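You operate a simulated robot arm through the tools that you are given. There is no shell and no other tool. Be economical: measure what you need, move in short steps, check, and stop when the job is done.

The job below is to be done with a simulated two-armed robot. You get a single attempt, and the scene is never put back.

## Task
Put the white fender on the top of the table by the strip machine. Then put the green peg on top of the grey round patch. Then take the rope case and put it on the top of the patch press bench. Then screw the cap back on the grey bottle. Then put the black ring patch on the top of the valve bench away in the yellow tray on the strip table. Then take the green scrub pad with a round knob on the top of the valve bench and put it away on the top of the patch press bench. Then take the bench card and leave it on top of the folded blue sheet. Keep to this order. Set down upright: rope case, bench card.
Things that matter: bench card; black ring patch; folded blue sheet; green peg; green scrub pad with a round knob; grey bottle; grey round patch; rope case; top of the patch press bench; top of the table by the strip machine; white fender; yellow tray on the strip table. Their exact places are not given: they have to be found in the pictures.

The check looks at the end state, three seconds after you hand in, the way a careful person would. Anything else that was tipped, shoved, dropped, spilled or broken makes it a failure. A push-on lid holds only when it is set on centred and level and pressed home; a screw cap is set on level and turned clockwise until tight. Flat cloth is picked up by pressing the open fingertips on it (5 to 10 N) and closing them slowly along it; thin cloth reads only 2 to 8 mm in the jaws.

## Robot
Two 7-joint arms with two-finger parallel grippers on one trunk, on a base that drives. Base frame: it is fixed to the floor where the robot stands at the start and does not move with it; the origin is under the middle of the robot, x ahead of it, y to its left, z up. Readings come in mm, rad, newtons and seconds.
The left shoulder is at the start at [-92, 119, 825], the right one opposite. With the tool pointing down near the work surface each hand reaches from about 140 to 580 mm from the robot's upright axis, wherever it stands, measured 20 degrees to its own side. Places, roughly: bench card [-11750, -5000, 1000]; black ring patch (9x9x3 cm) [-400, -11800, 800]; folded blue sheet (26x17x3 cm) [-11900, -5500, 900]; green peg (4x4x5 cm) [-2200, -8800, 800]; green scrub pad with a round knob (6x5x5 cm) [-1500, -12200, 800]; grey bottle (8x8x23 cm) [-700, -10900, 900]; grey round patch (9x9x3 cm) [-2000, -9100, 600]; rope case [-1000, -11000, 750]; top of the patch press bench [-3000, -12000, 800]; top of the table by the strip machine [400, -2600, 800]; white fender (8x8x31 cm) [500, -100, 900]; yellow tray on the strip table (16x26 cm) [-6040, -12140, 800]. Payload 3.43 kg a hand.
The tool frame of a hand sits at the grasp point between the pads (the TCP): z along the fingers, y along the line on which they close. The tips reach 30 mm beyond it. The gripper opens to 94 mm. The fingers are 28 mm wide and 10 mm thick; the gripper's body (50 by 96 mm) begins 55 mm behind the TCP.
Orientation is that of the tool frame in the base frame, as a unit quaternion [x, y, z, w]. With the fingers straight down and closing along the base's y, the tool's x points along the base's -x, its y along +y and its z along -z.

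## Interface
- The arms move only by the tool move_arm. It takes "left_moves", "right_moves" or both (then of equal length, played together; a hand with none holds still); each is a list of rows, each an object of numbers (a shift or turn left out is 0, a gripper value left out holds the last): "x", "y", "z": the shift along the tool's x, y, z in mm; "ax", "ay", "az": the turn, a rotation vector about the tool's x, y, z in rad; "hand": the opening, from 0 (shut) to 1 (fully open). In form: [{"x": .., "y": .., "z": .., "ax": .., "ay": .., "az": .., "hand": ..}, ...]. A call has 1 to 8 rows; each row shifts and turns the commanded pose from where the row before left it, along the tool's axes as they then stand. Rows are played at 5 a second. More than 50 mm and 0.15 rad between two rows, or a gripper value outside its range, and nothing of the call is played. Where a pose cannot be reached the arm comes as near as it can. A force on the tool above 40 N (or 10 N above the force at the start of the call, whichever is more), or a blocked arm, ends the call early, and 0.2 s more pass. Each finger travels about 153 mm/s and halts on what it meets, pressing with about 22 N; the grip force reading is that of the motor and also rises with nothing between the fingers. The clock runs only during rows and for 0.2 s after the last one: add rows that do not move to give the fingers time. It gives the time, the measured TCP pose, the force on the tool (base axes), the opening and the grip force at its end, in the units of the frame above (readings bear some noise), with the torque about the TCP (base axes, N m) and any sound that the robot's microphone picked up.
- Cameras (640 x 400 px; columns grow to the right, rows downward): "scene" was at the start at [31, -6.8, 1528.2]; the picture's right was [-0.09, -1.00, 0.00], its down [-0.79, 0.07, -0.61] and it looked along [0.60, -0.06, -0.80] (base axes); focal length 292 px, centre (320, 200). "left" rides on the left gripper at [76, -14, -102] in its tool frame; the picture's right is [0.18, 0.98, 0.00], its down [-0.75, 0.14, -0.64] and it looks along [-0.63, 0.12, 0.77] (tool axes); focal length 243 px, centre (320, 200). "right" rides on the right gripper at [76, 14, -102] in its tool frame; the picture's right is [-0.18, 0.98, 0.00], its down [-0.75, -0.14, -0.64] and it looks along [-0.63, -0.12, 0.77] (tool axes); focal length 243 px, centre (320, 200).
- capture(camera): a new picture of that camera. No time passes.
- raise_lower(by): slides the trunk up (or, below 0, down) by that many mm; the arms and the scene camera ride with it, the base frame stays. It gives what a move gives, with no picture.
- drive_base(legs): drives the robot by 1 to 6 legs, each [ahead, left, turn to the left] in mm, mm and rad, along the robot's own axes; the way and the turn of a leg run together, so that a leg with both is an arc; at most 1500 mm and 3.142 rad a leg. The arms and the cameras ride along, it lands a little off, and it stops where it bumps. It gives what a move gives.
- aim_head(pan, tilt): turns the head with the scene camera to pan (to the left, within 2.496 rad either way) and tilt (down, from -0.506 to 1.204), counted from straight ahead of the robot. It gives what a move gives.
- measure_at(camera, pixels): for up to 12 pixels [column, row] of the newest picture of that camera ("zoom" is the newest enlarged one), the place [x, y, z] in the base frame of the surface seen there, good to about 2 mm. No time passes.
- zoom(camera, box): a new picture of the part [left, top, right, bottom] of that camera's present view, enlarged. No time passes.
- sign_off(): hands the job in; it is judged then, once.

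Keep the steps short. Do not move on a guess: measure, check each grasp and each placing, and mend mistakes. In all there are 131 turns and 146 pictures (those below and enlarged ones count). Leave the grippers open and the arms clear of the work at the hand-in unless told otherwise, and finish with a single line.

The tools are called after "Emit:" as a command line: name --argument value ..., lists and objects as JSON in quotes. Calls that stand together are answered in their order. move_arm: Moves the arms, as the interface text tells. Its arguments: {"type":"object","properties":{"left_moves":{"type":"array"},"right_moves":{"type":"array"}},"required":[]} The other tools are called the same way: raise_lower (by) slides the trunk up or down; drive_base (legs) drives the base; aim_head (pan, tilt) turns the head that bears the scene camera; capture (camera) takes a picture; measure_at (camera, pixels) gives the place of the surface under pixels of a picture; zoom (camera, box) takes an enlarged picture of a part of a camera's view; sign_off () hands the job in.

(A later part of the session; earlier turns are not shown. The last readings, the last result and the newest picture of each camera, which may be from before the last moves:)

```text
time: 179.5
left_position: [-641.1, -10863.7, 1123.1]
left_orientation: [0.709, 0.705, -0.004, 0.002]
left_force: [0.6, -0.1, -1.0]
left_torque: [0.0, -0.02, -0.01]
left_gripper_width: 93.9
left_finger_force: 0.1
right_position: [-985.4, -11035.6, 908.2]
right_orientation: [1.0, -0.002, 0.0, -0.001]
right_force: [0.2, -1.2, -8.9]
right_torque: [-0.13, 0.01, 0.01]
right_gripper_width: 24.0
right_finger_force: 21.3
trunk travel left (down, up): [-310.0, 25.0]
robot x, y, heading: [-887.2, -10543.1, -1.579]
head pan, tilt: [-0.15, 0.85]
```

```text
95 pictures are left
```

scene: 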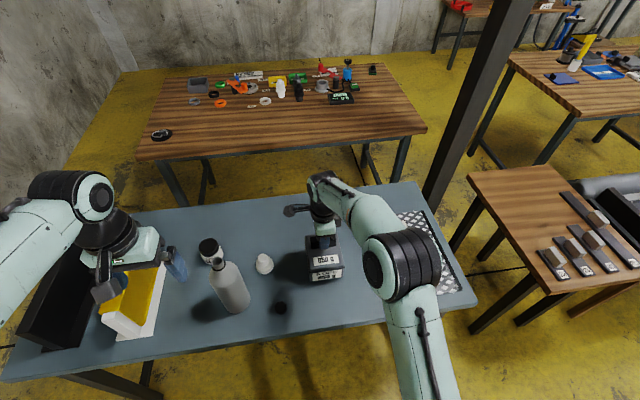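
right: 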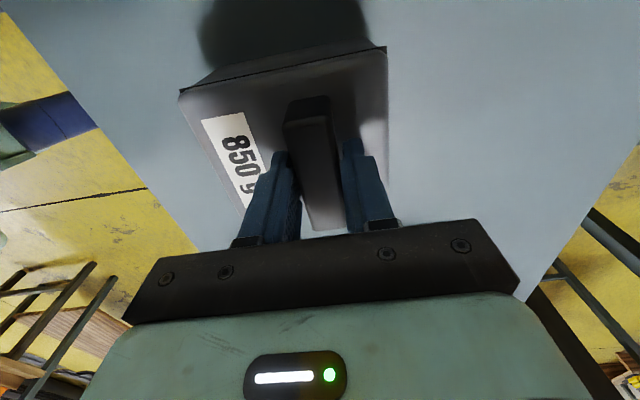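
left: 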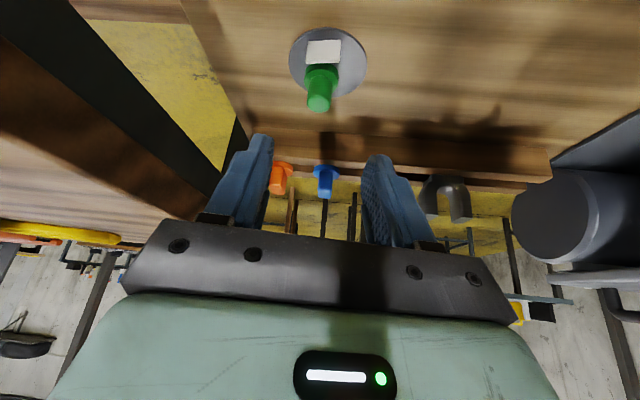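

The case is off the table (8.9 N). I'll raise it by 120 mm and measure the far-right benches in this picture.

Emit:
move_arm --right_moves '[{"z": -40}, {"z": -40}, {"z": -40}, {}]'

Emit:
measure_at --camera "scene" --pixels '[[575, 90], [545, 75], [560, 120], [600, 75], [635, 85], [200, 100], [400, 130], [500, 200], [545, 180], [610, 190], [450, 8], [545, 12]]'

Emit:
drive_base --legs '[[-350, 0, 0]]'

Emit:
aim_head --pan -0.9 --tilt 0.35

Emit:
capture --camera "scene"

```text
time: 180.5
left_position: [-640.2, -10864.7, 1122.5]
left_orientation: [0.708, 0.706, -0.003, 0.003]
left_force: [-0.9, -0.4, -0.1]
left_torque: [0.01, -0.02, 0.01]
left_gripper_width: 93.9
left_finger_force: 0.0
right_position: [-983.4, -11033.9, 1026.9]
right_orientation: [1.0, -0.003, 0.001, -0.001]
right_force: [-0.7, -0.4, -8.9]
right_torque: [-0.17, 0.0, -0.03]
right_gripper_width: 23.6
right_finger_force: 21.6
trunk travel left (down, up): [-310.0, 25.0]
robot x, y, heading: [-892.2, -10542.8, -1.582]
head pan, tilt: [-0.15, 0.85]
```

```text
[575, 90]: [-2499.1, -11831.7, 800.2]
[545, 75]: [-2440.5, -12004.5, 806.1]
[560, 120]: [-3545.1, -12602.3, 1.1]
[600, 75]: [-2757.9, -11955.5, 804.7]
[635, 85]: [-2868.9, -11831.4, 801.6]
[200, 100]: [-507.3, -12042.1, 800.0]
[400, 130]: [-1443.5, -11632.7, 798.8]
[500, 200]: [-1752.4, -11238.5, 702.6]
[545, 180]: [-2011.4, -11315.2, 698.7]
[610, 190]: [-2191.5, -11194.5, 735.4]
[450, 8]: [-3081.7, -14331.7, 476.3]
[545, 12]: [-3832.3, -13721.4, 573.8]
```

```text
time: 182.8
left_position: [-640.3, -10519.3, 1122.9]
left_orientation: [0.711, 0.703, -0.003, 0.002]
left_force: [-0.3, -0.1, -0.2]
left_torque: [-0.03, 0.03, -0.01]
left_gripper_width: 94.0
left_finger_force: 0.1
right_position: [-983.7, -10687.0, 1026.4]
right_orientation: [1.0, -0.006, 0.0, 0.0]
right_force: [-0.3, -0.3, -7.3]
right_torque: [-0.14, -0.01, 0.03]
right_gripper_width: 24.0
right_finger_force: 22.4
trunk travel left (down, up): [-310.0, 25.0]
robot x, y, heading: [-892.5, -10196.1, -1.582]
head pan, tilt: [-0.15, 0.85]
```

```text
time: 183.9
left_position: [-640.5, -10518.9, 1121.6]
left_orientation: [0.711, 0.703, -0.003, 0.001]
left_force: [0.2, 0.3, -0.6]
left_torque: [-0.01, -0.03, 0.01]
left_gripper_width: 94.1
left_finger_force: 0.0
right_position: [-983.4, -10685.9, 1026.8]
right_orientation: [1.0, -0.006, 0.0, -0.001]
right_force: [-0.4, -0.7, -8.7]
right_torque: [-0.09, -0.02, 0.0]
right_gripper_width: 23.9
right_finger_force: 21.9
trunk travel left (down, up): [-310.0, 25.0]
robot x, y, heading: [-886.5, -10195.9, -1.581]
head pan, tilt: [-0.901, 0.351]
```

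```text
94 pictures are left
```

scene: 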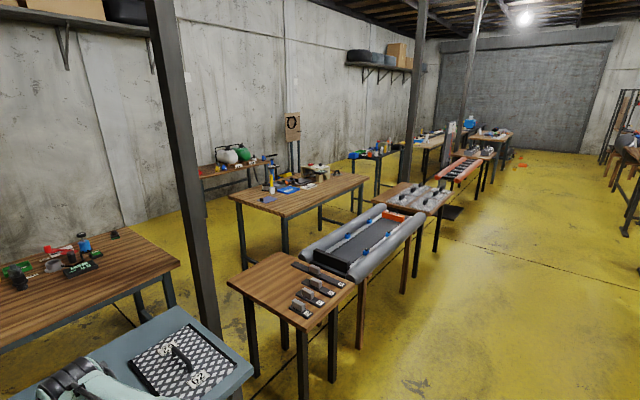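

I'm holding the case. To find the way to the patch press bench (with blue sheets, at about (300,190)), I'll measure edges of the benches and the aisle between.

Emit:
measure_at --camera "scene" --pixels '[[232, 197], [288, 217], [366, 180], [230, 283], [275, 253], [300, 248], [385, 200], [375, 198], [215, 335], [178, 265], [245, 265], [355, 285]]'

Emit:
zoom --camera "scene" --box '[180, 100, 480, 290]'

Emit:
measure_at --camera "zoom" --pixels '[[120, 225], [200, 240], [300, 205], [365, 215], [420, 220], [480, 200], [560, 160], [230, 300], [395, 235], [490, 170], [60, 240], [90, 280]]'

```text
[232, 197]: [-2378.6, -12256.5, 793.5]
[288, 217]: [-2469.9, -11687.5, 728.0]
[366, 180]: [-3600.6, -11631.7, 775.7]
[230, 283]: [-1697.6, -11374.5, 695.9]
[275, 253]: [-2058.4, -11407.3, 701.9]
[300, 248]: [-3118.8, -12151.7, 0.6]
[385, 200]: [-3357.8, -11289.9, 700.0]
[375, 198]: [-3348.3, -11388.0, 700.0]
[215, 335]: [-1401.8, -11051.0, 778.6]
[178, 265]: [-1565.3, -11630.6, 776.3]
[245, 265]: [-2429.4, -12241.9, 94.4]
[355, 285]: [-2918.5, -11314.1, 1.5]
```

```text
2.11 times, centred on (330, 195) of scene
```

zoom: 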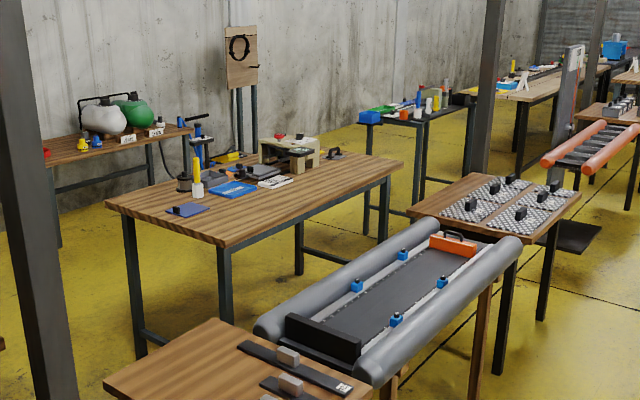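

```text
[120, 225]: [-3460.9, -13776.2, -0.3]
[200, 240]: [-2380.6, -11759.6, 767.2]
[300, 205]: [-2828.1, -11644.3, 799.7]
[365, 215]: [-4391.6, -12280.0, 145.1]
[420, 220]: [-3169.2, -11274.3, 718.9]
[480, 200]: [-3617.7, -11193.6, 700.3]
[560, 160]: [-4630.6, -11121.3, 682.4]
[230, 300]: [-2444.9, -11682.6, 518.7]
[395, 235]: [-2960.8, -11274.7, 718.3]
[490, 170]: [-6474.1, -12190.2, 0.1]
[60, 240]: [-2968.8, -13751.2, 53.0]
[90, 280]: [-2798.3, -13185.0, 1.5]
```

There is no way between the front row and the press bench, whose top spans x -2370 to -3600 and y -11630 to -12256. The back area looks open and is reachable on the left past the blue table. I'll drive there and look.

Emit:
drive_base --legs '[[0, 1130, 0], [1400, 0, 0], [600, 0, 0]]'

Emit:
aim_head --pan -0.9 --tilt 0.4

Emit:
capture --camera "scene"

```text
time: 203.5
left_position: [415.5, -12538.1, 1121.8]
left_orientation: [0.714, 0.7, -0.003, 0.001]
left_force: [-0.1, 0.0, 1.4]
left_torque: [0.0, 0.0, 0.02]
left_gripper_width: 93.9
left_finger_force: 0.1
right_position: [70.2, -12704.2, 1027.4]
right_orientation: [1.0, -0.008, 0.0, -0.001]
right_force: [0.0, -0.3, -8.3]
right_torque: [-0.12, 0.03, -0.02]
right_gripper_width: 23.8
right_finger_force: 21.5
trunk travel left (down, up): [-310.0, 25.0]
robot x, y, heading: [169.0, -12210.2, -1.587]
head pan, tilt: [-0.901, 0.351]
```

```text
time: 204.1
left_position: [415.8, -12538.5, 1122.5]
left_orientation: [0.714, 0.701, -0.003, 0.001]
left_force: [0.3, -1.0, 0.5]
left_torque: [-0.01, -0.01, -0.01]
left_gripper_width: 94.0
left_finger_force: 0.2
right_position: [70.2, -12704.3, 1025.9]
right_orientation: [1.0, -0.009, 0.0, 0.0]
right_force: [-0.5, -0.3, -7.8]
right_torque: [-0.15, -0.02, -0.01]
right_gripper_width: 24.0
right_finger_force: 21.3
trunk travel left (down, up): [-310.0, 25.0]
robot x, y, heading: [164.8, -12211.4, -1.586]
head pan, tilt: [-0.901, 0.4]
```

```text
92 pictures are left
```

scene: 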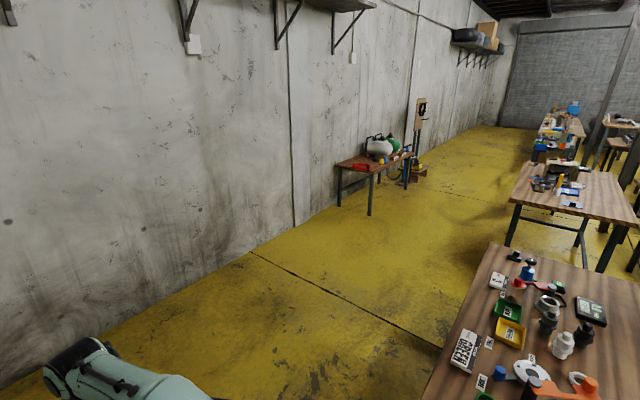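

The space behind the benches is open. I'll measure the valve bench's back edge and the press bench's near corner.

Emit:
measure_at --camera "scene" --pixels '[[491, 246], [440, 370], [512, 200], [528, 165], [606, 220], [300, 230], [370, 200], [470, 200], [350, 300], [570, 205], [575, 180], [545, 185]]'

Emit:
zoom --camera "scene" --box '[420, 100, 640, 400]'

```text
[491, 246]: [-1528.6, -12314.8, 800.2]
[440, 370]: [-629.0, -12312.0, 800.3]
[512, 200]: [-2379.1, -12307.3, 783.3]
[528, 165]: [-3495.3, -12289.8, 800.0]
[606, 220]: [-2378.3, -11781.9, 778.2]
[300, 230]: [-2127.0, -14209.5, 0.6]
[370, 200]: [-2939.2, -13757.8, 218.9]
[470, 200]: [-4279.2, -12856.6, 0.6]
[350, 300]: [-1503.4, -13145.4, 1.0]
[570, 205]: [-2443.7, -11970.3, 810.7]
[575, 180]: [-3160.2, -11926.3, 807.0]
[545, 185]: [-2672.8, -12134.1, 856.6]
```

```text
1.33 times, centred on (530, 250) of scene
```

zoom: 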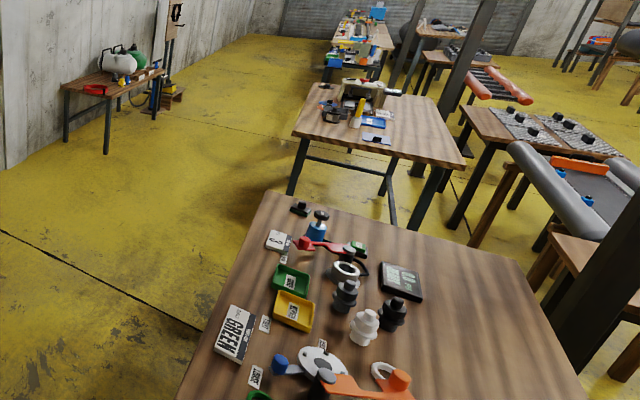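

The back area is free. I'll drive behind the press bench to about (-2430,-12950) and turn to face it (+y).

Emit:
drive_base --legs '[[740, 0, 0], [0, -1300, 0], [0, -1290, 0], [0, 0, 1.579], [0, 0, 1.579]]'

Emit:
aim_head --pan 0 --tilt 0.6

Emit:
capture --camera "scene"

```text
time: 238.0
left_position: [-2686.7, -12677.6, 1123.0]
left_orientation: [0.711, -0.703, -0.002, -0.003]
left_force: [0.6, -0.8, -0.7]
left_torque: [0.01, 0.0, -0.02]
left_gripper_width: 94.0
left_finger_force: 0.1
right_position: [-2347.0, -12502.1, 1026.4]
right_orientation: [-0.005, 1.0, 0.0, 0.0]
right_force: [-0.2, -0.5, -8.5]
right_torque: [0.13, 0.02, 0.01]
right_gripper_width: 23.9
right_finger_force: 21.7
trunk travel left (down, up): [-310.0, 25.0]
robot x, y, heading: [-2431.4, -12999.5, 1.584]
head pan, tilt: [-0.901, 0.4]
```

```text
time: 239.2
left_position: [-2687.4, -12678.7, 1123.4]
left_orientation: [0.711, -0.704, -0.002, -0.004]
left_force: [0.0, 0.1, -0.8]
left_torque: [0.0, -0.02, 0.0]
left_gripper_width: 94.1
left_finger_force: 0.1
right_position: [-2345.7, -12503.2, 1026.0]
right_orientation: [-0.005, 1.0, -0.001, 0.0]
right_force: [0.3, -0.5, -8.8]
right_torque: [0.13, 0.01, -0.01]
right_gripper_width: 24.1
right_finger_force: 22.0
trunk travel left (down, up): [-310.0, 25.0]
robot x, y, heading: [-2427.7, -12997.9, 1.58]
head pan, tilt: [0.0, 0.6]
```

```text
90 pictures are left
```

scene: 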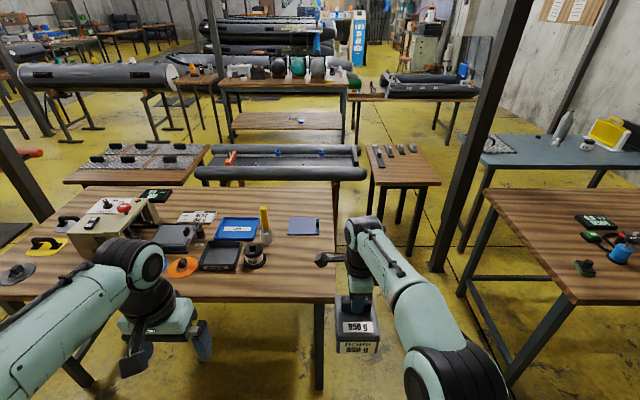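

The bench's right rear part around (298,270) is free, right of the black jar (253,257). I'll measure it.

Emit:
measure_at --camera "scene" --pixels '[[298, 270], [332, 270], [266, 262], [300, 300], [335, 300], [290, 235], [318, 236], [253, 246], [240, 285], [265, 225], [358, 340], [345, 312]]'

```text
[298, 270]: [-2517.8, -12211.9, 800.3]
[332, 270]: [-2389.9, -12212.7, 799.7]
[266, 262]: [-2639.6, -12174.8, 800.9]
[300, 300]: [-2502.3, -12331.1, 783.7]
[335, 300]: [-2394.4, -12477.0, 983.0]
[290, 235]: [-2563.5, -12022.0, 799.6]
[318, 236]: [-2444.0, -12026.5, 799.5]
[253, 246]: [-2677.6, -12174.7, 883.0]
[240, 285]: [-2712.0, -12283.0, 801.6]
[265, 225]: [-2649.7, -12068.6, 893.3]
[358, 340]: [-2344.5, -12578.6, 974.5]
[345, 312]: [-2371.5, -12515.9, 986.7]
```

I'll set the case at about (-2520,-12190). I'll drive 174 mm left and 313 mm ahead, carrying it about 120 mm above the top.

Emit:
drive_base --legs '[[0, 174, 0], [313, 0, 0]]'

Emit:
aim_head --pan -0.1 --tilt 0.8

Emit:
capture --camera "scene"

```text
time: 243.1
left_position: [-2870.3, -12367.4, 1122.0]
left_orientation: [0.714, -0.7, -0.002, -0.003]
left_force: [-0.2, 0.4, 0.4]
left_torque: [-0.01, -0.01, 0.01]
left_gripper_width: 94.0
left_finger_force: 0.2
right_position: [-2531.0, -12189.7, 1027.8]
right_orientation: [-0.01, 1.0, -0.002, 0.0]
right_force: [-0.5, 0.3, -8.2]
right_torque: [0.12, -0.02, 0.0]
right_gripper_width: 23.6
right_finger_force: 22.0
trunk travel left (down, up): [-310.0, 25.0]
robot x, y, heading: [-2612.2, -12680.3, 1.59]
head pan, tilt: [0.0, 0.6]
```

```text
time: 243.8
left_position: [-2870.2, -12366.5, 1122.6]
left_orientation: [0.713, -0.701, -0.002, -0.003]
left_force: [-0.1, 0.1, -0.8]
left_torque: [-0.03, 0.02, 0.0]
left_gripper_width: 94.1
left_finger_force: 0.1
right_position: [-2531.1, -12188.4, 1026.6]
right_orientation: [-0.01, 1.0, -0.002, 0.0]
right_force: [-0.2, 0.6, -8.3]
right_torque: [0.17, 0.0, 0.02]
right_gripper_width: 23.7
right_finger_force: 21.8
trunk travel left (down, up): [-310.0, 25.0]
robot x, y, heading: [-2608.3, -12682.2, 1.592]
head pan, tilt: [-0.099, 0.799]
```

```text
89 pictures are left
```

scene: 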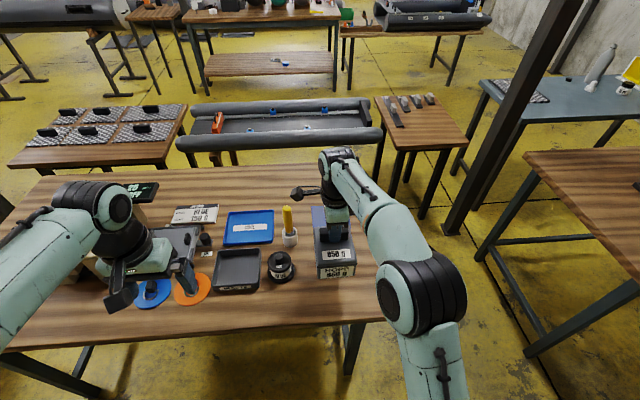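

The case hangs over the free spot. I'll lower 112 mm, then creep.

Emit:
move_arm --right_moves '[{"z": 40}, {"z": 40}, {"z": 25}, {"z": 7}, {}, {"z": 1.5}, {"z": 1.5}, {}]'

Emit:
zoom --camera "scene" --box '[250, 140, 430, 300]'

```text
time: 245.7
left_position: [-2869.2, -12369.1, 1123.2]
left_orientation: [0.713, -0.701, -0.002, -0.002]
left_force: [-0.6, 0.5, -0.6]
left_torque: [0.0, 0.02, -0.01]
left_gripper_width: 94.2
left_finger_force: 0.2
right_position: [-2530.5, -12189.6, 914.6]
right_orientation: [-0.009, 1.0, 0.002, 0.0]
right_force: [0.3, -0.9, 21.5]
right_torque: [-0.68, 0.15, 0.02]
right_gripper_width: 23.7
right_finger_force: 21.8
trunk travel left (down, up): [-310.0, 25.0]
robot x, y, heading: [-2613.4, -12681.0, 1.586]
head pan, tilt: [-0.099, 0.799]
```

```text
2.50 times, centred on (340, 220) of scene
```

zoom: 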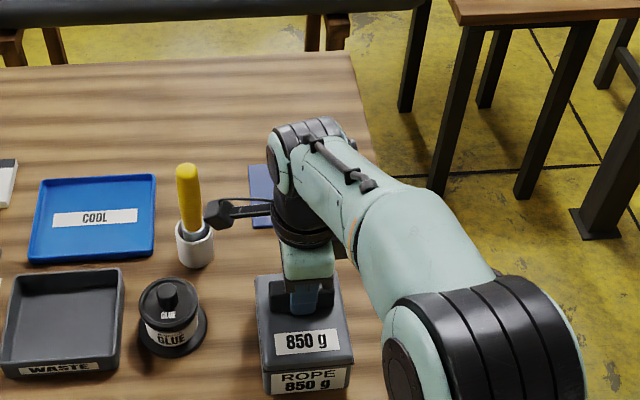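

It's in contact at 21 N. I'll ease up 3 mm, open and rise.

Emit:
move_arm --right_moves '[{"z": -3}, {"hand": 0.7}, {"hand": 1}, {}, {"z": -40}, {"z": -45}, {"z": -45}, {}]'

Emit:
capture --camera "right"

```text
time: 247.4
left_position: [-2870.4, -12366.8, 1124.1]
left_orientation: [0.714, -0.7, -0.002, -0.003]
left_force: [0.3, -0.1, 0.2]
left_torque: [-0.01, 0.0, 0.03]
left_gripper_width: 94.2
left_finger_force: 0.0
right_position: [-2533.7, -12190.9, 1047.8]
right_orientation: [-0.009, 1.0, 0.0, 0.0]
right_force: [0.2, 0.7, -0.5]
right_torque: [-0.01, 0.01, -0.02]
right_gripper_width: 94.1
right_finger_force: 0.0
trunk travel left (down, up): [-310.0, 25.0]
robot x, y, heading: [-2613.3, -12681.4, 1.586]
head pan, tilt: [-0.099, 0.799]
```

```text
87 pictures are left
```

right: 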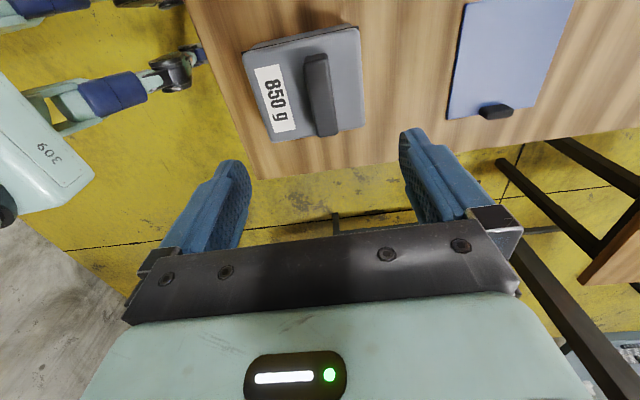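

The rope case stands upright on the press bench. Next is the bottle cap: I'll drive back around the same way to the front of the blue table.

Emit:
drive_base --legs '[[-320, 0, 0], [0, -1400, 0], [0, -1400, 0], [1450, 0, 0], [1350, 0, 0], [0, 0, -3.14]]'

Emit:
aim_head --pan -0.5 --tilt 0.6

Emit:
capture --camera "scene"

```text
time: 294.1
left_position: [382.1, -10515.5, 1123.0]
left_orientation: [0.716, 0.698, -0.003, 0.002]
left_force: [-0.1, 0.9, 0.2]
left_torque: [0.0, 0.03, 0.01]
left_gripper_width: 93.8
left_finger_force: 0.0
right_position: [37.4, -10676.3, 1047.9]
right_orientation: [1.0, -0.012, 0.0, -0.001]
right_force: [1.1, -0.8, -0.9]
right_torque: [0.0, -0.01, -0.05]
right_gripper_width: 94.0
right_finger_force: 0.0
trunk travel left (down, up): [-310.0, 25.0]
robot x, y, heading: [140.3, -10191.7, -1.597]
head pan, tilt: [-0.099, 0.799]
```

```text
time: 294.9
left_position: [382.8, -10515.3, 1122.7]
left_orientation: [0.716, 0.698, -0.003, 0.002]
left_force: [-0.8, -0.2, -0.1]
left_torque: [0.01, 0.02, -0.01]
left_gripper_width: 94.1
left_finger_force: 0.0
right_position: [37.5, -10676.9, 1047.7]
right_orientation: [1.0, -0.012, 0.0, -0.002]
right_force: [-0.2, 0.3, -0.2]
right_torque: [0.0, 0.0, 0.02]
right_gripper_width: 93.9
right_finger_force: 0.0
trunk travel left (down, up): [-310.0, 25.0]
robot x, y, heading: [139.4, -10190.7, -1.597]
head pan, tilt: [-0.499, 0.6]
```

```text
86 pictures are left
```

scene: 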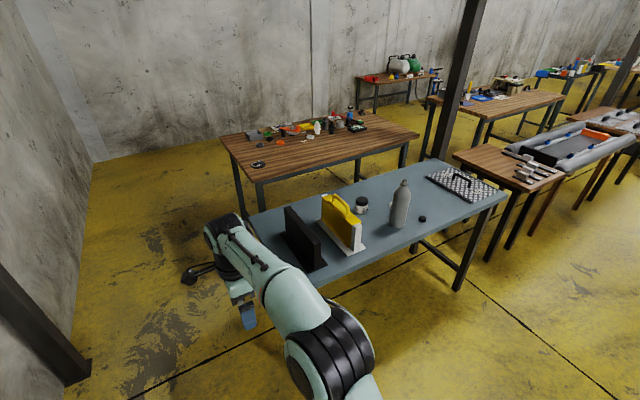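

The table is as I left it. I'll sidestep right and move up to about (-760,-10500), with the bottle slightly left and the cap slightly right of me.

Emit:
drive_base --legs '[[0, -891, 0.026], [325, 0, 0]]'

Emit:
aim_head --pan 0.0 --tilt 0.9

Emit:
capture --camera "scene"

```text
time: 305.0
left_position: [-509.7, -10822.1, 1122.8]
left_orientation: [0.706, 0.708, -0.003, 0.002]
left_force: [-0.5, 1.4, -1.2]
left_torque: [0.01, 0.02, 0.01]
left_gripper_width: 93.9
left_finger_force: 0.2
right_position: [-849.3, -10993.4, 1048.2]
right_orientation: [1.0, 0.001, 0.0, -0.001]
right_force: [-0.6, -0.7, -0.4]
right_torque: [0.01, -0.02, 0.01]
right_gripper_width: 94.2
right_finger_force: 0.0
trunk travel left (down, up): [-310.0, 25.0]
robot x, y, heading: [-762.6, -10499.9, -1.566]
head pan, tilt: [-0.499, 0.6]
```

```text
time: 305.9
left_position: [-509.4, -10823.2, 1122.0]
left_orientation: [0.706, 0.709, -0.003, 0.001]
left_force: [0.1, 0.2, -0.4]
left_torque: [-0.01, -0.01, -0.03]
left_gripper_width: 94.0
left_finger_force: 0.1
right_position: [-849.0, -10992.7, 1047.6]
right_orientation: [1.0, 0.001, 0.0, 0.0]
right_force: [0.0, -0.7, 0.7]
right_torque: [0.02, 0.03, 0.0]
right_gripper_width: 94.1
right_finger_force: 0.1
trunk travel left (down, up): [-310.0, 25.0]
robot x, y, heading: [-765.6, -10502.2, -1.573]
head pan, tilt: [0.0, 0.901]
```

```text
85 pictures are left
```

scene: 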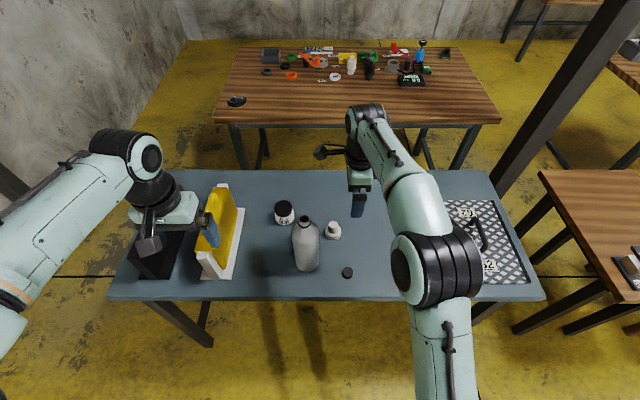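

I'll zoom in on bottle neck and cap and measure both, while turning the right hand 3 rad counter-clockwise to the start of its range, at this height.

Emit:
zoom --camera "scene" --box '[270, 190, 370, 290]'

Emit:
measure_at --camera "zoom" --pixels '[[232, 135], [205, 135], [260, 135], [232, 120], [232, 150], [497, 330], [470, 332], [522, 332], [497, 315], [497, 345], [170, 250], [325, 250]]'

Emit:
move_arm --right_moves '[{"az": -0.15}, {"az": -0.15}, {"az": -0.15}, {"az": -0.15}, {"az": -0.15}, {"az": -0.15}, {"az": -0.15}, {"az": -0.15}]'

Emit:
move_arm --right_moves '[{"az": -0.15}, {"az": -0.15}, {"az": -0.15}, {"az": -0.15}, {"az": -0.15}, {"az": -0.15}, {"az": -0.15}, {"az": -0.15}]'

Emit:
move_arm --right_moves '[{"az": -0.15}, {"az": -0.15}, {"az": -0.15}, {"az": -0.15}, {}]'

```text
4.00 times, centred on (320, 240) of scene
```

zoom: 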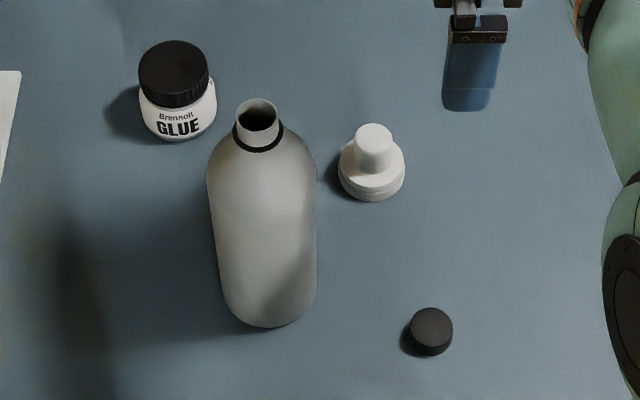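

```text
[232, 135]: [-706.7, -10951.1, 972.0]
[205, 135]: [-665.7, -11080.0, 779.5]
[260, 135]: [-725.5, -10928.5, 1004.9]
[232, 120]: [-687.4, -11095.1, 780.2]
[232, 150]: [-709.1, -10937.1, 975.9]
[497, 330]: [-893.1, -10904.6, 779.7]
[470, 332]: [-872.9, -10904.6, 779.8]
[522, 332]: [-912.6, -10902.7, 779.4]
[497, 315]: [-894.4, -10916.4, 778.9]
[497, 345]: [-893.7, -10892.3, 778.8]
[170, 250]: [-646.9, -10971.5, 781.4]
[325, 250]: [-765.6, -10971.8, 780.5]
```

```text
time: 307.7
left_position: [-509.1, -10821.9, 1123.3]
left_orientation: [0.705, 0.709, -0.002, 0.002]
left_force: [-0.7, -0.1, 1.0]
left_torque: [-0.01, 0.02, 0.01]
left_gripper_width: 94.4
left_finger_force: 0.1
right_position: [-850.1, -10993.7, 1047.8]
right_orientation: [0.824, 0.567, 0.0, -0.001]
right_force: [-0.7, 0.3, 0.2]
right_torque: [-0.01, 0.04, -0.01]
right_gripper_width: 94.0
right_finger_force: 0.1
trunk travel left (down, up): [-310.0, 25.0]
robot x, y, heading: [-761.6, -10503.7, -1.567]
head pan, tilt: [0.0, 0.901]
```

```text
time: 309.5
left_position: [-509.6, -10822.7, 1123.2]
left_orientation: [0.706, 0.708, -0.003, 0.002]
left_force: [-0.3, -0.1, -0.4]
left_torque: [0.0, -0.06, 0.01]
left_gripper_width: 93.9
left_finger_force: 0.2
right_position: [-850.3, -10994.2, 1048.2]
right_orientation: [0.361, 0.933, 0.001, -0.001]
right_force: [0.9, -0.4, 0.3]
right_torque: [0.02, -0.02, 0.01]
right_gripper_width: 94.0
right_finger_force: 0.0
trunk travel left (down, up): [-310.0, 25.0]
robot x, y, heading: [-764.1, -10502.5, -1.573]
head pan, tilt: [0.0, 0.901]
```

```text
time: 310.7
left_position: [-509.4, -10823.1, 1122.2]
left_orientation: [0.706, 0.708, -0.002, 0.002]
left_force: [0.2, 0.0, 0.3]
left_torque: [0.0, 0.0, 0.01]
left_gripper_width: 93.7
left_finger_force: 0.1
right_position: [-851.2, -10993.3, 1046.3]
right_orientation: [0.069, 0.998, 0.0, 0.0]
right_force: [1.3, 0.3, -0.1]
right_torque: [0.0, -0.02, -0.01]
right_gripper_width: 94.0
right_finger_force: 0.2
trunk travel left (down, up): [-310.0, 25.0]
robot x, y, heading: [-762.7, -10503.4, -1.563]
head pan, tilt: [0.0, 0.901]
```

The right wrist has its full 3 rad available. Now I'll measure the cap (431,330) and neck (258,112) properly in that enlarged picture.

Emit:
measure_at --camera "zoom" --pixels '[[431, 320], [431, 310], [431, 332], [412, 325], [451, 325], [431, 350], [258, 101], [241, 112], [275, 112], [258, 128], [212, 220], [315, 220]]'

Emit:
capture --camera "scene"

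```text
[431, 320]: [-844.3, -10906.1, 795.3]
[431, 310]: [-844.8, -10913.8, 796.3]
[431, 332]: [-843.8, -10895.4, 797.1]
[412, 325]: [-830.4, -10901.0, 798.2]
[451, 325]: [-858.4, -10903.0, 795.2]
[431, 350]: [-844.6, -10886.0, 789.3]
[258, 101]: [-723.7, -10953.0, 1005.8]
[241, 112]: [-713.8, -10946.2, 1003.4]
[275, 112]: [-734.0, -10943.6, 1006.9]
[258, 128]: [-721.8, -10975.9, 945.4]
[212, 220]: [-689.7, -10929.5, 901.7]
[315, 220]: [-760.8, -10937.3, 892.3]
```

```text
83 pictures are left
```

scene: 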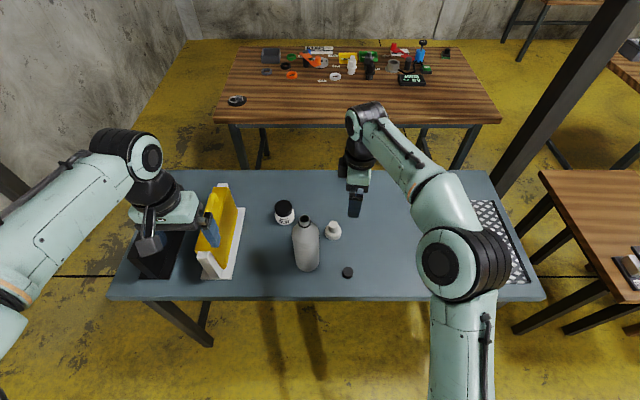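

Cap: centre (-844.5,-10901), Ø30, z 780–796. Neck: centre about (-724,-10941), top 1006. I'll bring the right hand over the cap.

Emit:
move_arm --right_moves '[{"x": 1.5, "y": 23, "z": 36.5, "hand": 0.5}, {"x": 1.5, "y": 23, "z": 36.5}, {"x": 1.5, "y": 23, "z": 36.5}, {"x": 1.6, "y": 23, "z": 36.5}, {}]'

Emit:
capture --camera "right"

```text
time: 311.9
left_position: [-509.9, -10822.3, 1123.1]
left_orientation: [0.706, 0.708, -0.003, 0.002]
left_force: [0.2, -0.7, -0.4]
left_torque: [-0.03, 0.01, 0.04]
left_gripper_width: 94.0
left_finger_force: 0.0
right_position: [-845.8, -10901.5, 900.4]
right_orientation: [0.07, 0.998, 0.0, 0.0]
right_force: [0.1, -1.0, 0.6]
right_torque: [-0.02, -0.01, 0.04]
right_gripper_width: 47.1
right_finger_force: 0.1
trunk travel left (down, up): [-310.0, 25.0]
robot x, y, heading: [-760.6, -10502.5, -1.566]
head pan, tilt: [0.0, 0.901]
```

```text
82 pictures are left
```

right: 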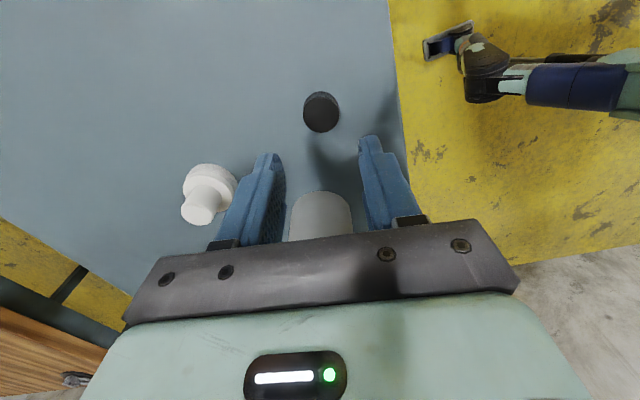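

I'll measure the cap's rim in the hand view for an exact centre.

Emit:
measure_at --camera "right" --pixels '[[306, 110], [337, 106], [321, 94], [322, 122], [321, 110], [322, 129]]'

```text
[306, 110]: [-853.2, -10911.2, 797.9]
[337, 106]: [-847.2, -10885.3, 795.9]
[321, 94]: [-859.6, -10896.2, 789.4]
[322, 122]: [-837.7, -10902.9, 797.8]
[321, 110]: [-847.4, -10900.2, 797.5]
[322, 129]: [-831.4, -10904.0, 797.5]
```

The cap centre is (-845,-10900), and the hand is within 2 mm. I'll lower 85 mm and close gently.

Emit:
move_arm --right_moves '[{"y": 1.5, "z": 40}, {"z": 35}, {"z": 10}, {}, {"hand": 0.1}, {}, {}]'

Emit:
capture --camera "right"

```text
time: 313.5
left_position: [-509.7, -10822.9, 1123.6]
left_orientation: [0.706, 0.709, -0.003, 0.002]
left_force: [0.4, -0.9, -0.4]
left_torque: [0.02, 0.01, 0.02]
left_gripper_width: 94.2
left_finger_force: 0.1
right_position: [-843.8, -10900.4, 814.8]
right_orientation: [0.071, 0.998, 0.0, 0.0]
right_force: [-0.3, 0.1, 1.0]
right_torque: [-0.02, 0.0, 0.0]
right_gripper_width: 29.6
right_finger_force: 22.3
trunk travel left (down, up): [-310.0, 25.0]
robot x, y, heading: [-762.2, -10502.8, -1.57]
head pan, tilt: [0.0, 0.901]
```

```text
81 pictures are left
```

right: 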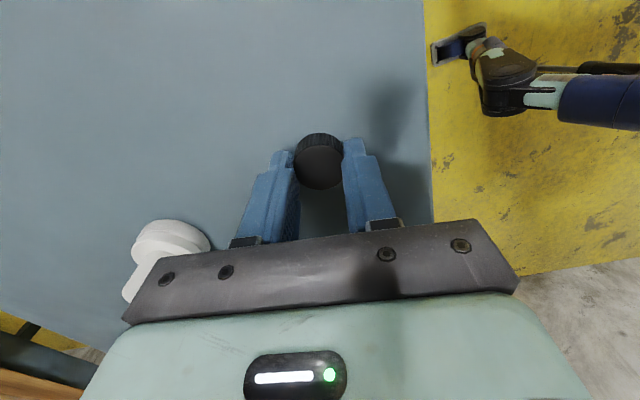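

The cap is gripped at 29.6 mm. I'll lift straight up to about z 1120, and check that it stays held.

Emit:
move_arm --right_moves '[{"z": -15}, {"z": -45}, {"z": -49}, {"z": -49}, {"z": -49}, {"z": -49}, {"z": -49}, {}]'

Emit:
capture --camera "right"

```text
time: 315.3
left_position: [-508.8, -10822.5, 1123.0]
left_orientation: [0.707, 0.707, -0.003, 0.002]
left_force: [-0.6, -0.1, 0.0]
left_torque: [-0.02, -0.02, 0.01]
left_gripper_width: 94.0
left_finger_force: 0.2
right_position: [-843.0, -10901.1, 1124.1]
right_orientation: [0.07, 0.998, 0.001, 0.0]
right_force: [-0.2, 0.4, 0.3]
right_torque: [-0.01, 0.01, -0.03]
right_gripper_width: 29.8
right_finger_force: 22.5
trunk travel left (down, up): [-310.0, 25.0]
robot x, y, heading: [-761.7, -10502.6, -1.57]
head pan, tilt: [0.0, 0.901]
```

```text
80 pictures are left
```

right: 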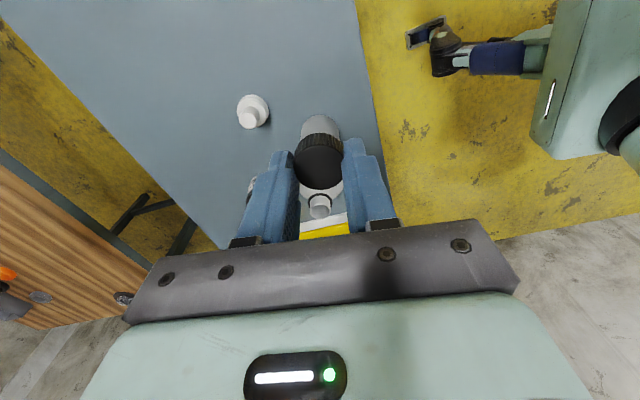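

The cap is held. Now the left hand should hold the bottle: I'll move it in front of the bottle at a safe height and pitch it to 30° below horizontal.

Emit:
move_arm --left_moves '[{"y": -43, "z": 22}, {"y": -43, "z": 22}, {"y": -43, "z": 22}, {"y": -43, "z": 22}, {"y": -43, "z": 22}, {}]'

Emit:
move_arm --left_moves '[{"ay": -0.15}, {"ay": -0.15}, {"ay": -0.15}, {"ay": -0.15}, {"ay": -0.15}, {"ay": -0.15}, {"ay": -0.147}, {}]'

Emit:
capture --camera "scene"

```text
time: 316.7
left_position: [-723.4, -10825.2, 1012.3]
left_orientation: [0.706, 0.708, -0.003, 0.002]
left_force: [-0.7, -0.9, -0.1]
left_torque: [-0.01, 0.0, 0.0]
left_gripper_width: 93.9
left_finger_force: 0.0
right_position: [-841.5, -10901.7, 1124.2]
right_orientation: [0.07, 0.998, 0.0, -0.001]
right_force: [-0.1, -0.7, -0.8]
right_torque: [-0.02, 0.02, -0.06]
right_gripper_width: 29.7
right_finger_force: 22.4
trunk travel left (down, up): [-310.0, 25.0]
robot x, y, heading: [-765.2, -10506.3, -1.571]
head pan, tilt: [0.0, 0.901]
```

```text
time: 318.5
left_position: [-727.0, -10828.0, 1014.1]
left_orientation: [0.61, 0.612, -0.355, 0.356]
left_force: [-0.1, 0.0, 0.4]
left_torque: [-0.03, 0.01, 0.04]
left_gripper_width: 93.9
left_finger_force: 0.0
left hand out of reach, approached as far as the arm can: row 7
right_position: [-841.9, -10900.9, 1123.6]
right_orientation: [0.07, 0.998, 0.0, 0.0]
right_force: [0.0, 0.1, -1.1]
right_torque: [0.02, 0.03, -0.04]
right_gripper_width: 29.8
right_finger_force: 22.3
trunk travel left (down, up): [-310.0, 25.0]
robot x, y, heading: [-763.0, -10505.5, -1.568]
head pan, tilt: [0.0, 0.901]
```

```text
79 pictures are left
```

scene: 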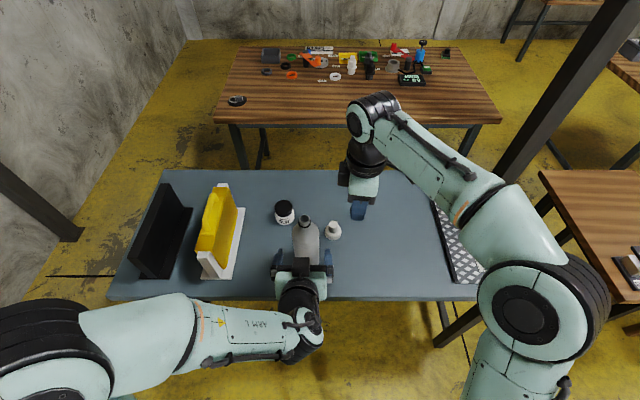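

The left hand is pitched in front of the bottle. I'll lower it to the grasp line and look.

Emit:
move_arm --left_moves '[{"z": 20, "x": 26.4, "y": 0.7}, {"z": 20, "x": 26.4, "y": 0.7}, {"z": 20.8, "x": 26.4, "y": 0.6}, {}]'

Emit:
capture --camera "left"

```text
time: 319.5
left_position: [-729.7, -10847.1, 917.4]
left_orientation: [0.61, 0.612, -0.356, 0.355]
left_force: [0.1, 0.4, 0.7]
left_torque: [0.0, 0.01, 0.02]
left_gripper_width: 93.9
left_finger_force: 0.1
left hand out of reach, approached as far as the arm can: row 1
right_position: [-842.4, -10901.2, 1124.7]
right_orientation: [0.07, 0.998, 0.0, 0.0]
right_force: [-0.1, 1.1, -0.1]
right_torque: [-0.02, 0.0, 0.0]
right_gripper_width: 29.6
right_finger_force: 22.2
trunk travel left (down, up): [-310.0, 25.0]
robot x, y, heading: [-765.6, -10504.0, -1.569]
head pan, tilt: [0.0, 0.901]
```

```text
78 pictures are left
```

left: 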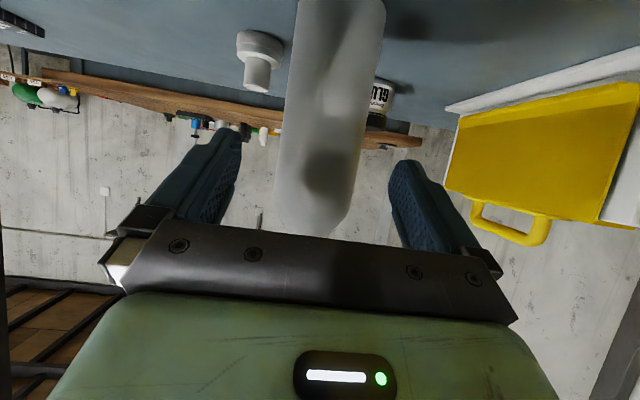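

The bottle is between the fingers. I'll advance 94 mm and close.

Emit:
move_arm --left_moves '[{"z": 32, "y": 4, "x": 1}, {"z": 32, "x": 1}, {"z": 30}, {}, {"hand": 0.3}, {}, {}, {}]'

Emit:
capture --camera "scene"

```text
time: 321.3
left_position: [-727.1, -10927.7, 868.0]
left_orientation: [0.61, 0.612, -0.356, 0.356]
left_force: [0.1, -1.2, 0.3]
left_torque: [-0.03, -0.01, 0.04]
left_gripper_width: 72.1
left_finger_force: 22.3
right_position: [-842.7, -10901.4, 1124.2]
right_orientation: [0.07, 0.998, 0.0, 0.0]
right_force: [-0.3, -0.4, 0.6]
right_torque: [0.0, 0.02, 0.03]
right_gripper_width: 29.7
right_finger_force: 22.3
trunk travel left (down, up): [-310.0, 25.0]
robot x, y, heading: [-765.0, -10500.9, -1.568]
head pan, tilt: [0.0, 0.901]
```

```text
77 pictures are left
```

scene: 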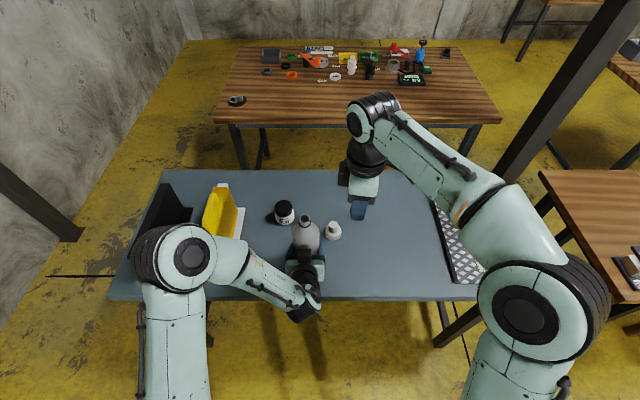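

The bottle is held (72 mm). I'll zoom on the neck for its exact centre and height.

Emit:
zoom --camera "scene" --box '[285, 200, 335, 240]'

Emit:
measure_at --camera "scene" --pixels '[[302, 218], [309, 218], [305, 216], [306, 222], [305, 225], [306, 230], [180, 250]]'

```text
10.00 times, centred on (310, 220) of scene
```

zoom: 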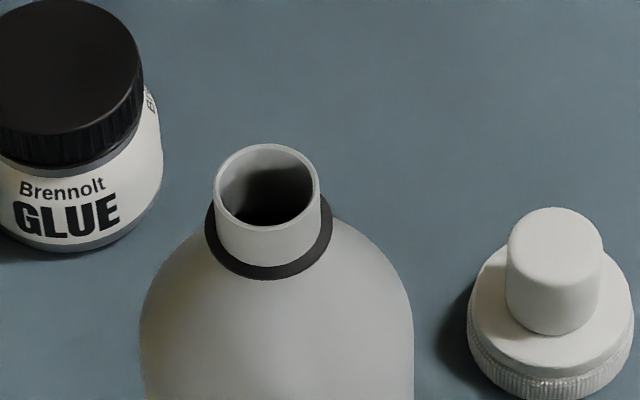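

```text
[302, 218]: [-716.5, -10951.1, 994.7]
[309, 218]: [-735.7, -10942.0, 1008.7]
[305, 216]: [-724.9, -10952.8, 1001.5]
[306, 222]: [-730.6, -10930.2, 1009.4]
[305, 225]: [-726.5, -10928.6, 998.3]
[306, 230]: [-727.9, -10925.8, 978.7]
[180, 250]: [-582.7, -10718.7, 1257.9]
```

Emit:
measure_at --camera "zoom" --pixels '[[216, 185], [317, 185], [267, 146], [267, 229], [235, 155], [300, 155], [230, 215], [302, 215], [267, 250], [267, 272], [210, 230], [330, 230]]'

```text
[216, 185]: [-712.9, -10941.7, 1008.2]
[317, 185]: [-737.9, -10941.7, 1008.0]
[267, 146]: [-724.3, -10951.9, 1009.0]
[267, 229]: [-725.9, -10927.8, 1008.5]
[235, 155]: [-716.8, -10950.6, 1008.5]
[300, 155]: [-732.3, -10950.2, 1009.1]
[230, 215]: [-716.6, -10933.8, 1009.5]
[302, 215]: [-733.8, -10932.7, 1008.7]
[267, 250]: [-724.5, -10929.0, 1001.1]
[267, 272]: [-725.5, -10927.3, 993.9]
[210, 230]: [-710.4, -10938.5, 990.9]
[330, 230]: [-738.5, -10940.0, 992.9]
```

Neck centre is (-725.4,-10940.5), rim at z 1008.5. I'll bring the cap across at height, then down to ~15 mm above the rim.

Emit:
move_arm --right_moves '[{"x": -40.9, "y": -7.5}, {"x": -40.9, "y": -7.5}, {"x": -40.8, "y": -7.4}, {}, {"z": 35}, {"z": 29}, {}]'

Emit:
capture --camera "right"

Emit:
zoom --camera "scene" --box '[265, 160, 385, 260]'

```text
time: 322.9
left_position: [-725.6, -10927.6, 867.5]
left_orientation: [0.61, 0.613, -0.355, 0.356]
left_force: [-0.6, 0.7, 0.2]
left_torque: [-0.03, 0.02, -0.02]
left_gripper_width: 71.6
left_finger_force: 22.1
right_position: [-722.7, -10940.6, 1059.2]
right_orientation: [0.071, 0.998, 0.0, 0.0]
right_force: [0.2, 0.0, -0.5]
right_torque: [0.01, 0.01, -0.02]
right_gripper_width: 29.7
right_finger_force: 21.6
trunk travel left (down, up): [-310.0, 25.0]
robot x, y, heading: [-764.8, -10504.9, -1.564]
head pan, tilt: [0.0, 0.901]
```

```text
75 pictures are left
```

right: 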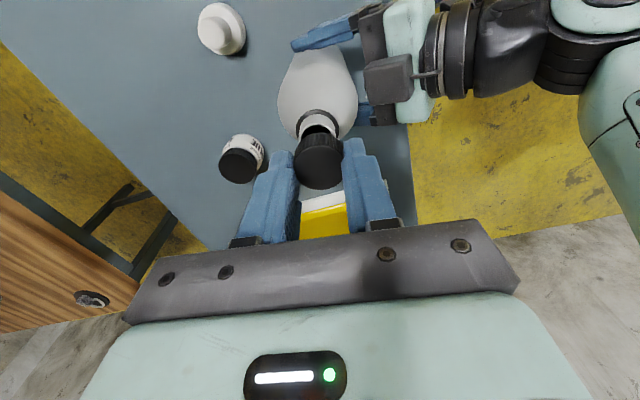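

```text
4.00 times, centred on (325, 210) of scene
```

zoom: 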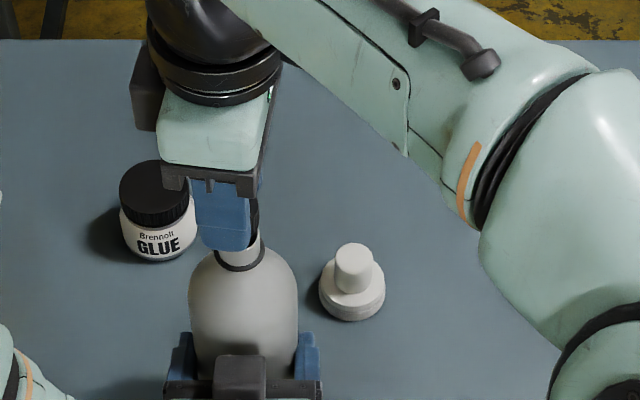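

I'll check the cap's position over the rim in the hand view.

Emit:
measure_at --camera "right" --pixels '[[300, 165], [338, 163], [318, 185], [318, 150], [319, 170], [303, 128], [334, 128], [318, 118]]'

```text
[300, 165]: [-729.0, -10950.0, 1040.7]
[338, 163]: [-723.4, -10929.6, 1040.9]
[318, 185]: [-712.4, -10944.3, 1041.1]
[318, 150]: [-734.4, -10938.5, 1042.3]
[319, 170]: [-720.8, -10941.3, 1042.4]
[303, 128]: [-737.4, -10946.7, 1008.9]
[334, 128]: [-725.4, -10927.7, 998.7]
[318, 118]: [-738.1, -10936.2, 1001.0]
```

The cap is centred within about 1 mm; I'll correct that and lower to touch the rim.

Emit:
move_arm --right_moves '[{"x": 1.2}, {"z": 12}, {}, {"z": 1.5}, {"z": 1.5}, {"z": 1.5}, {"z": 1.5}, {}]'

```text
time: 324.7
left_position: [-724.5, -10927.9, 868.7]
left_orientation: [0.61, 0.612, -0.356, 0.356]
left_force: [-0.5, -2.7, -4.2]
left_torque: [0.07, -0.06, -0.06]
left_gripper_width: 71.5
left_finger_force: 22.0
right_position: [-724.8, -10940.1, 1042.4]
right_orientation: [0.07, 0.998, -0.001, 0.001]
right_force: [0.1, 1.8, 16.2]
right_torque: [-0.11, 0.02, 0.0]
right_gripper_width: 29.8
right_finger_force: 21.5
trunk travel left (down, up): [-310.0, 25.0]
robot x, y, heading: [-763.9, -10499.7, -1.567]
head pan, tilt: [0.0, 0.901]
```

The cap sits on the rim with 16 N. I'll turn clockwise (positive about the tool's downward axis) with slight down-feed.

Emit:
move_arm --right_moves '[{"az": 0.15, "z": 0.1}, {"az": 0.15, "z": 0.1}, {"az": 0.15, "z": 0.1}, {"az": 0.15, "z": 0.1}, {"az": 0.15, "z": 0.1}, {"az": 0.15, "z": 0.1}, {"az": 0.15, "z": 0.1}, {"az": 0.15, "z": 0.1}]'

Emit:
move_arm --right_moves '[{"az": 0.15, "z": 0.1}, {"az": 0.15, "z": 0.1}, {"az": 0.15, "z": 0.1}, {"az": 0.15, "z": 0.1}, {"az": 0.15, "z": 0.1}, {"az": 0.15, "z": 0.1}, {"az": 0.15, "z": 0.1}, {"az": 0.15, "z": 0.1}]'

```text
time: 326.5
left_position: [-725.4, -10928.0, 869.0]
left_orientation: [0.61, 0.612, -0.356, 0.355]
left_force: [-1.8, 0.6, 2.7]
left_torque: [0.02, -0.03, -0.02]
left_gripper_width: 71.5
left_finger_force: 22.1
right_position: [-725.2, -10938.7, 1040.2]
right_orientation: [0.622, 0.783, 0.001, -0.001]
right_force: [0.6, -1.4, 0.1]
right_torque: [-0.05, 0.01, 0.08]
right_gripper_width: 29.8
right_finger_force: 22.6
trunk travel left (down, up): [-310.0, 25.0]
robot x, y, heading: [-762.6, -10501.2, -1.564]
head pan, tilt: [0.0, 0.901]
```

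```text
time: 328.3
left_position: [-725.2, -10927.3, 868.7]
left_orientation: [0.61, 0.613, -0.355, 0.356]
left_force: [-2.4, 3.7, 4.8]
left_torque: [-0.24, -0.22, -0.06]
left_gripper_width: 71.1
left_finger_force: 22.1
right_position: [-725.9, -10939.5, 1037.7]
right_orientation: [0.956, 0.294, 0.0, 0.0]
right_force: [1.6, -3.6, 0.0]
right_torque: [-0.07, -0.05, 0.02]
right_gripper_width: 29.5
right_finger_force: 22.0
trunk travel left (down, up): [-310.0, 25.0]
robot x, y, heading: [-764.2, -10505.7, -1.567]
head pan, tilt: [0.0, 0.901]
```

The cap is threading down (1042.4 → 1037.7). I'll continue clockwise with matching feed.

Emit:
move_arm --right_moves '[{"az": 0.15, "z": 0.3}, {"az": 0.15, "z": 0.3}, {"az": 0.15, "z": 0.3}, {"az": 0.15, "z": 0.3}, {}]'

Emit:
zoom --camera "scene" --box '[265, 160, 385, 260]'

```text
time: 329.5
left_position: [-726.1, -10927.4, 868.2]
left_orientation: [0.61, 0.612, -0.356, 0.356]
left_force: [-3.8, 6.3, 4.1]
left_torque: [-0.39, -0.25, -0.11]
left_gripper_width: 71.2
left_finger_force: 21.9
right_position: [-725.4, -10938.7, 1036.3]
right_orientation: [1.0, 0.0, 0.0, 0.0]
right_force: [3.0, -5.3, 2.5]
right_torque: [-0.18, -0.07, 0.06]
right_gripper_width: 29.5
right_finger_force: 22.2
trunk travel left (down, up): [-310.0, 25.0]
robot x, y, heading: [-762.3, -10502.9, -1.568]
head pan, tilt: [0.0, 0.901]
```

```text
4.00 times, centred on (325, 210) of scene
```

zoom: 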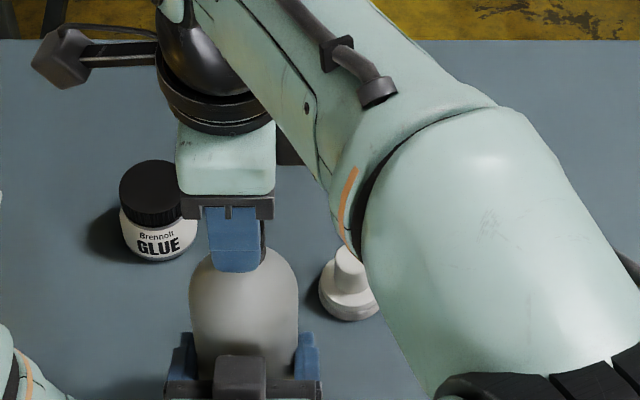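

I'll continue another 0.9 rad to see whether the wrist allows it.

Emit:
move_arm --right_moves '[{"az": 0.15, "z": 0.3}, {"az": 0.15, "z": 0.3}, {"az": 0.15, "z": 0.3}, {"az": 0.15, "z": 0.3}, {"az": 0.15, "z": 0.3}, {"az": 0.15, "z": 0.3}, {}]'

```text
time: 331.1
left_position: [-725.9, -10927.0, 869.3]
left_orientation: [0.61, 0.612, -0.356, 0.356]
left_force: [-1.9, 5.5, 3.4]
left_torque: [-0.25, -0.15, -0.08]
left_gripper_width: 71.3
left_finger_force: 21.5
right_position: [-724.3, -10938.1, 1036.9]
right_orientation: [0.9, -0.435, -0.001, 0.001]
right_force: [1.5, -4.0, 1.6]
right_torque: [-0.13, -0.07, 0.04]
right_gripper_width: 29.6
right_finger_force: 22.0
trunk travel left (down, up): [-310.0, 25.0]
robot x, y, heading: [-762.1, -10500.0, -1.575]
head pan, tilt: [0.0, 0.901]
```

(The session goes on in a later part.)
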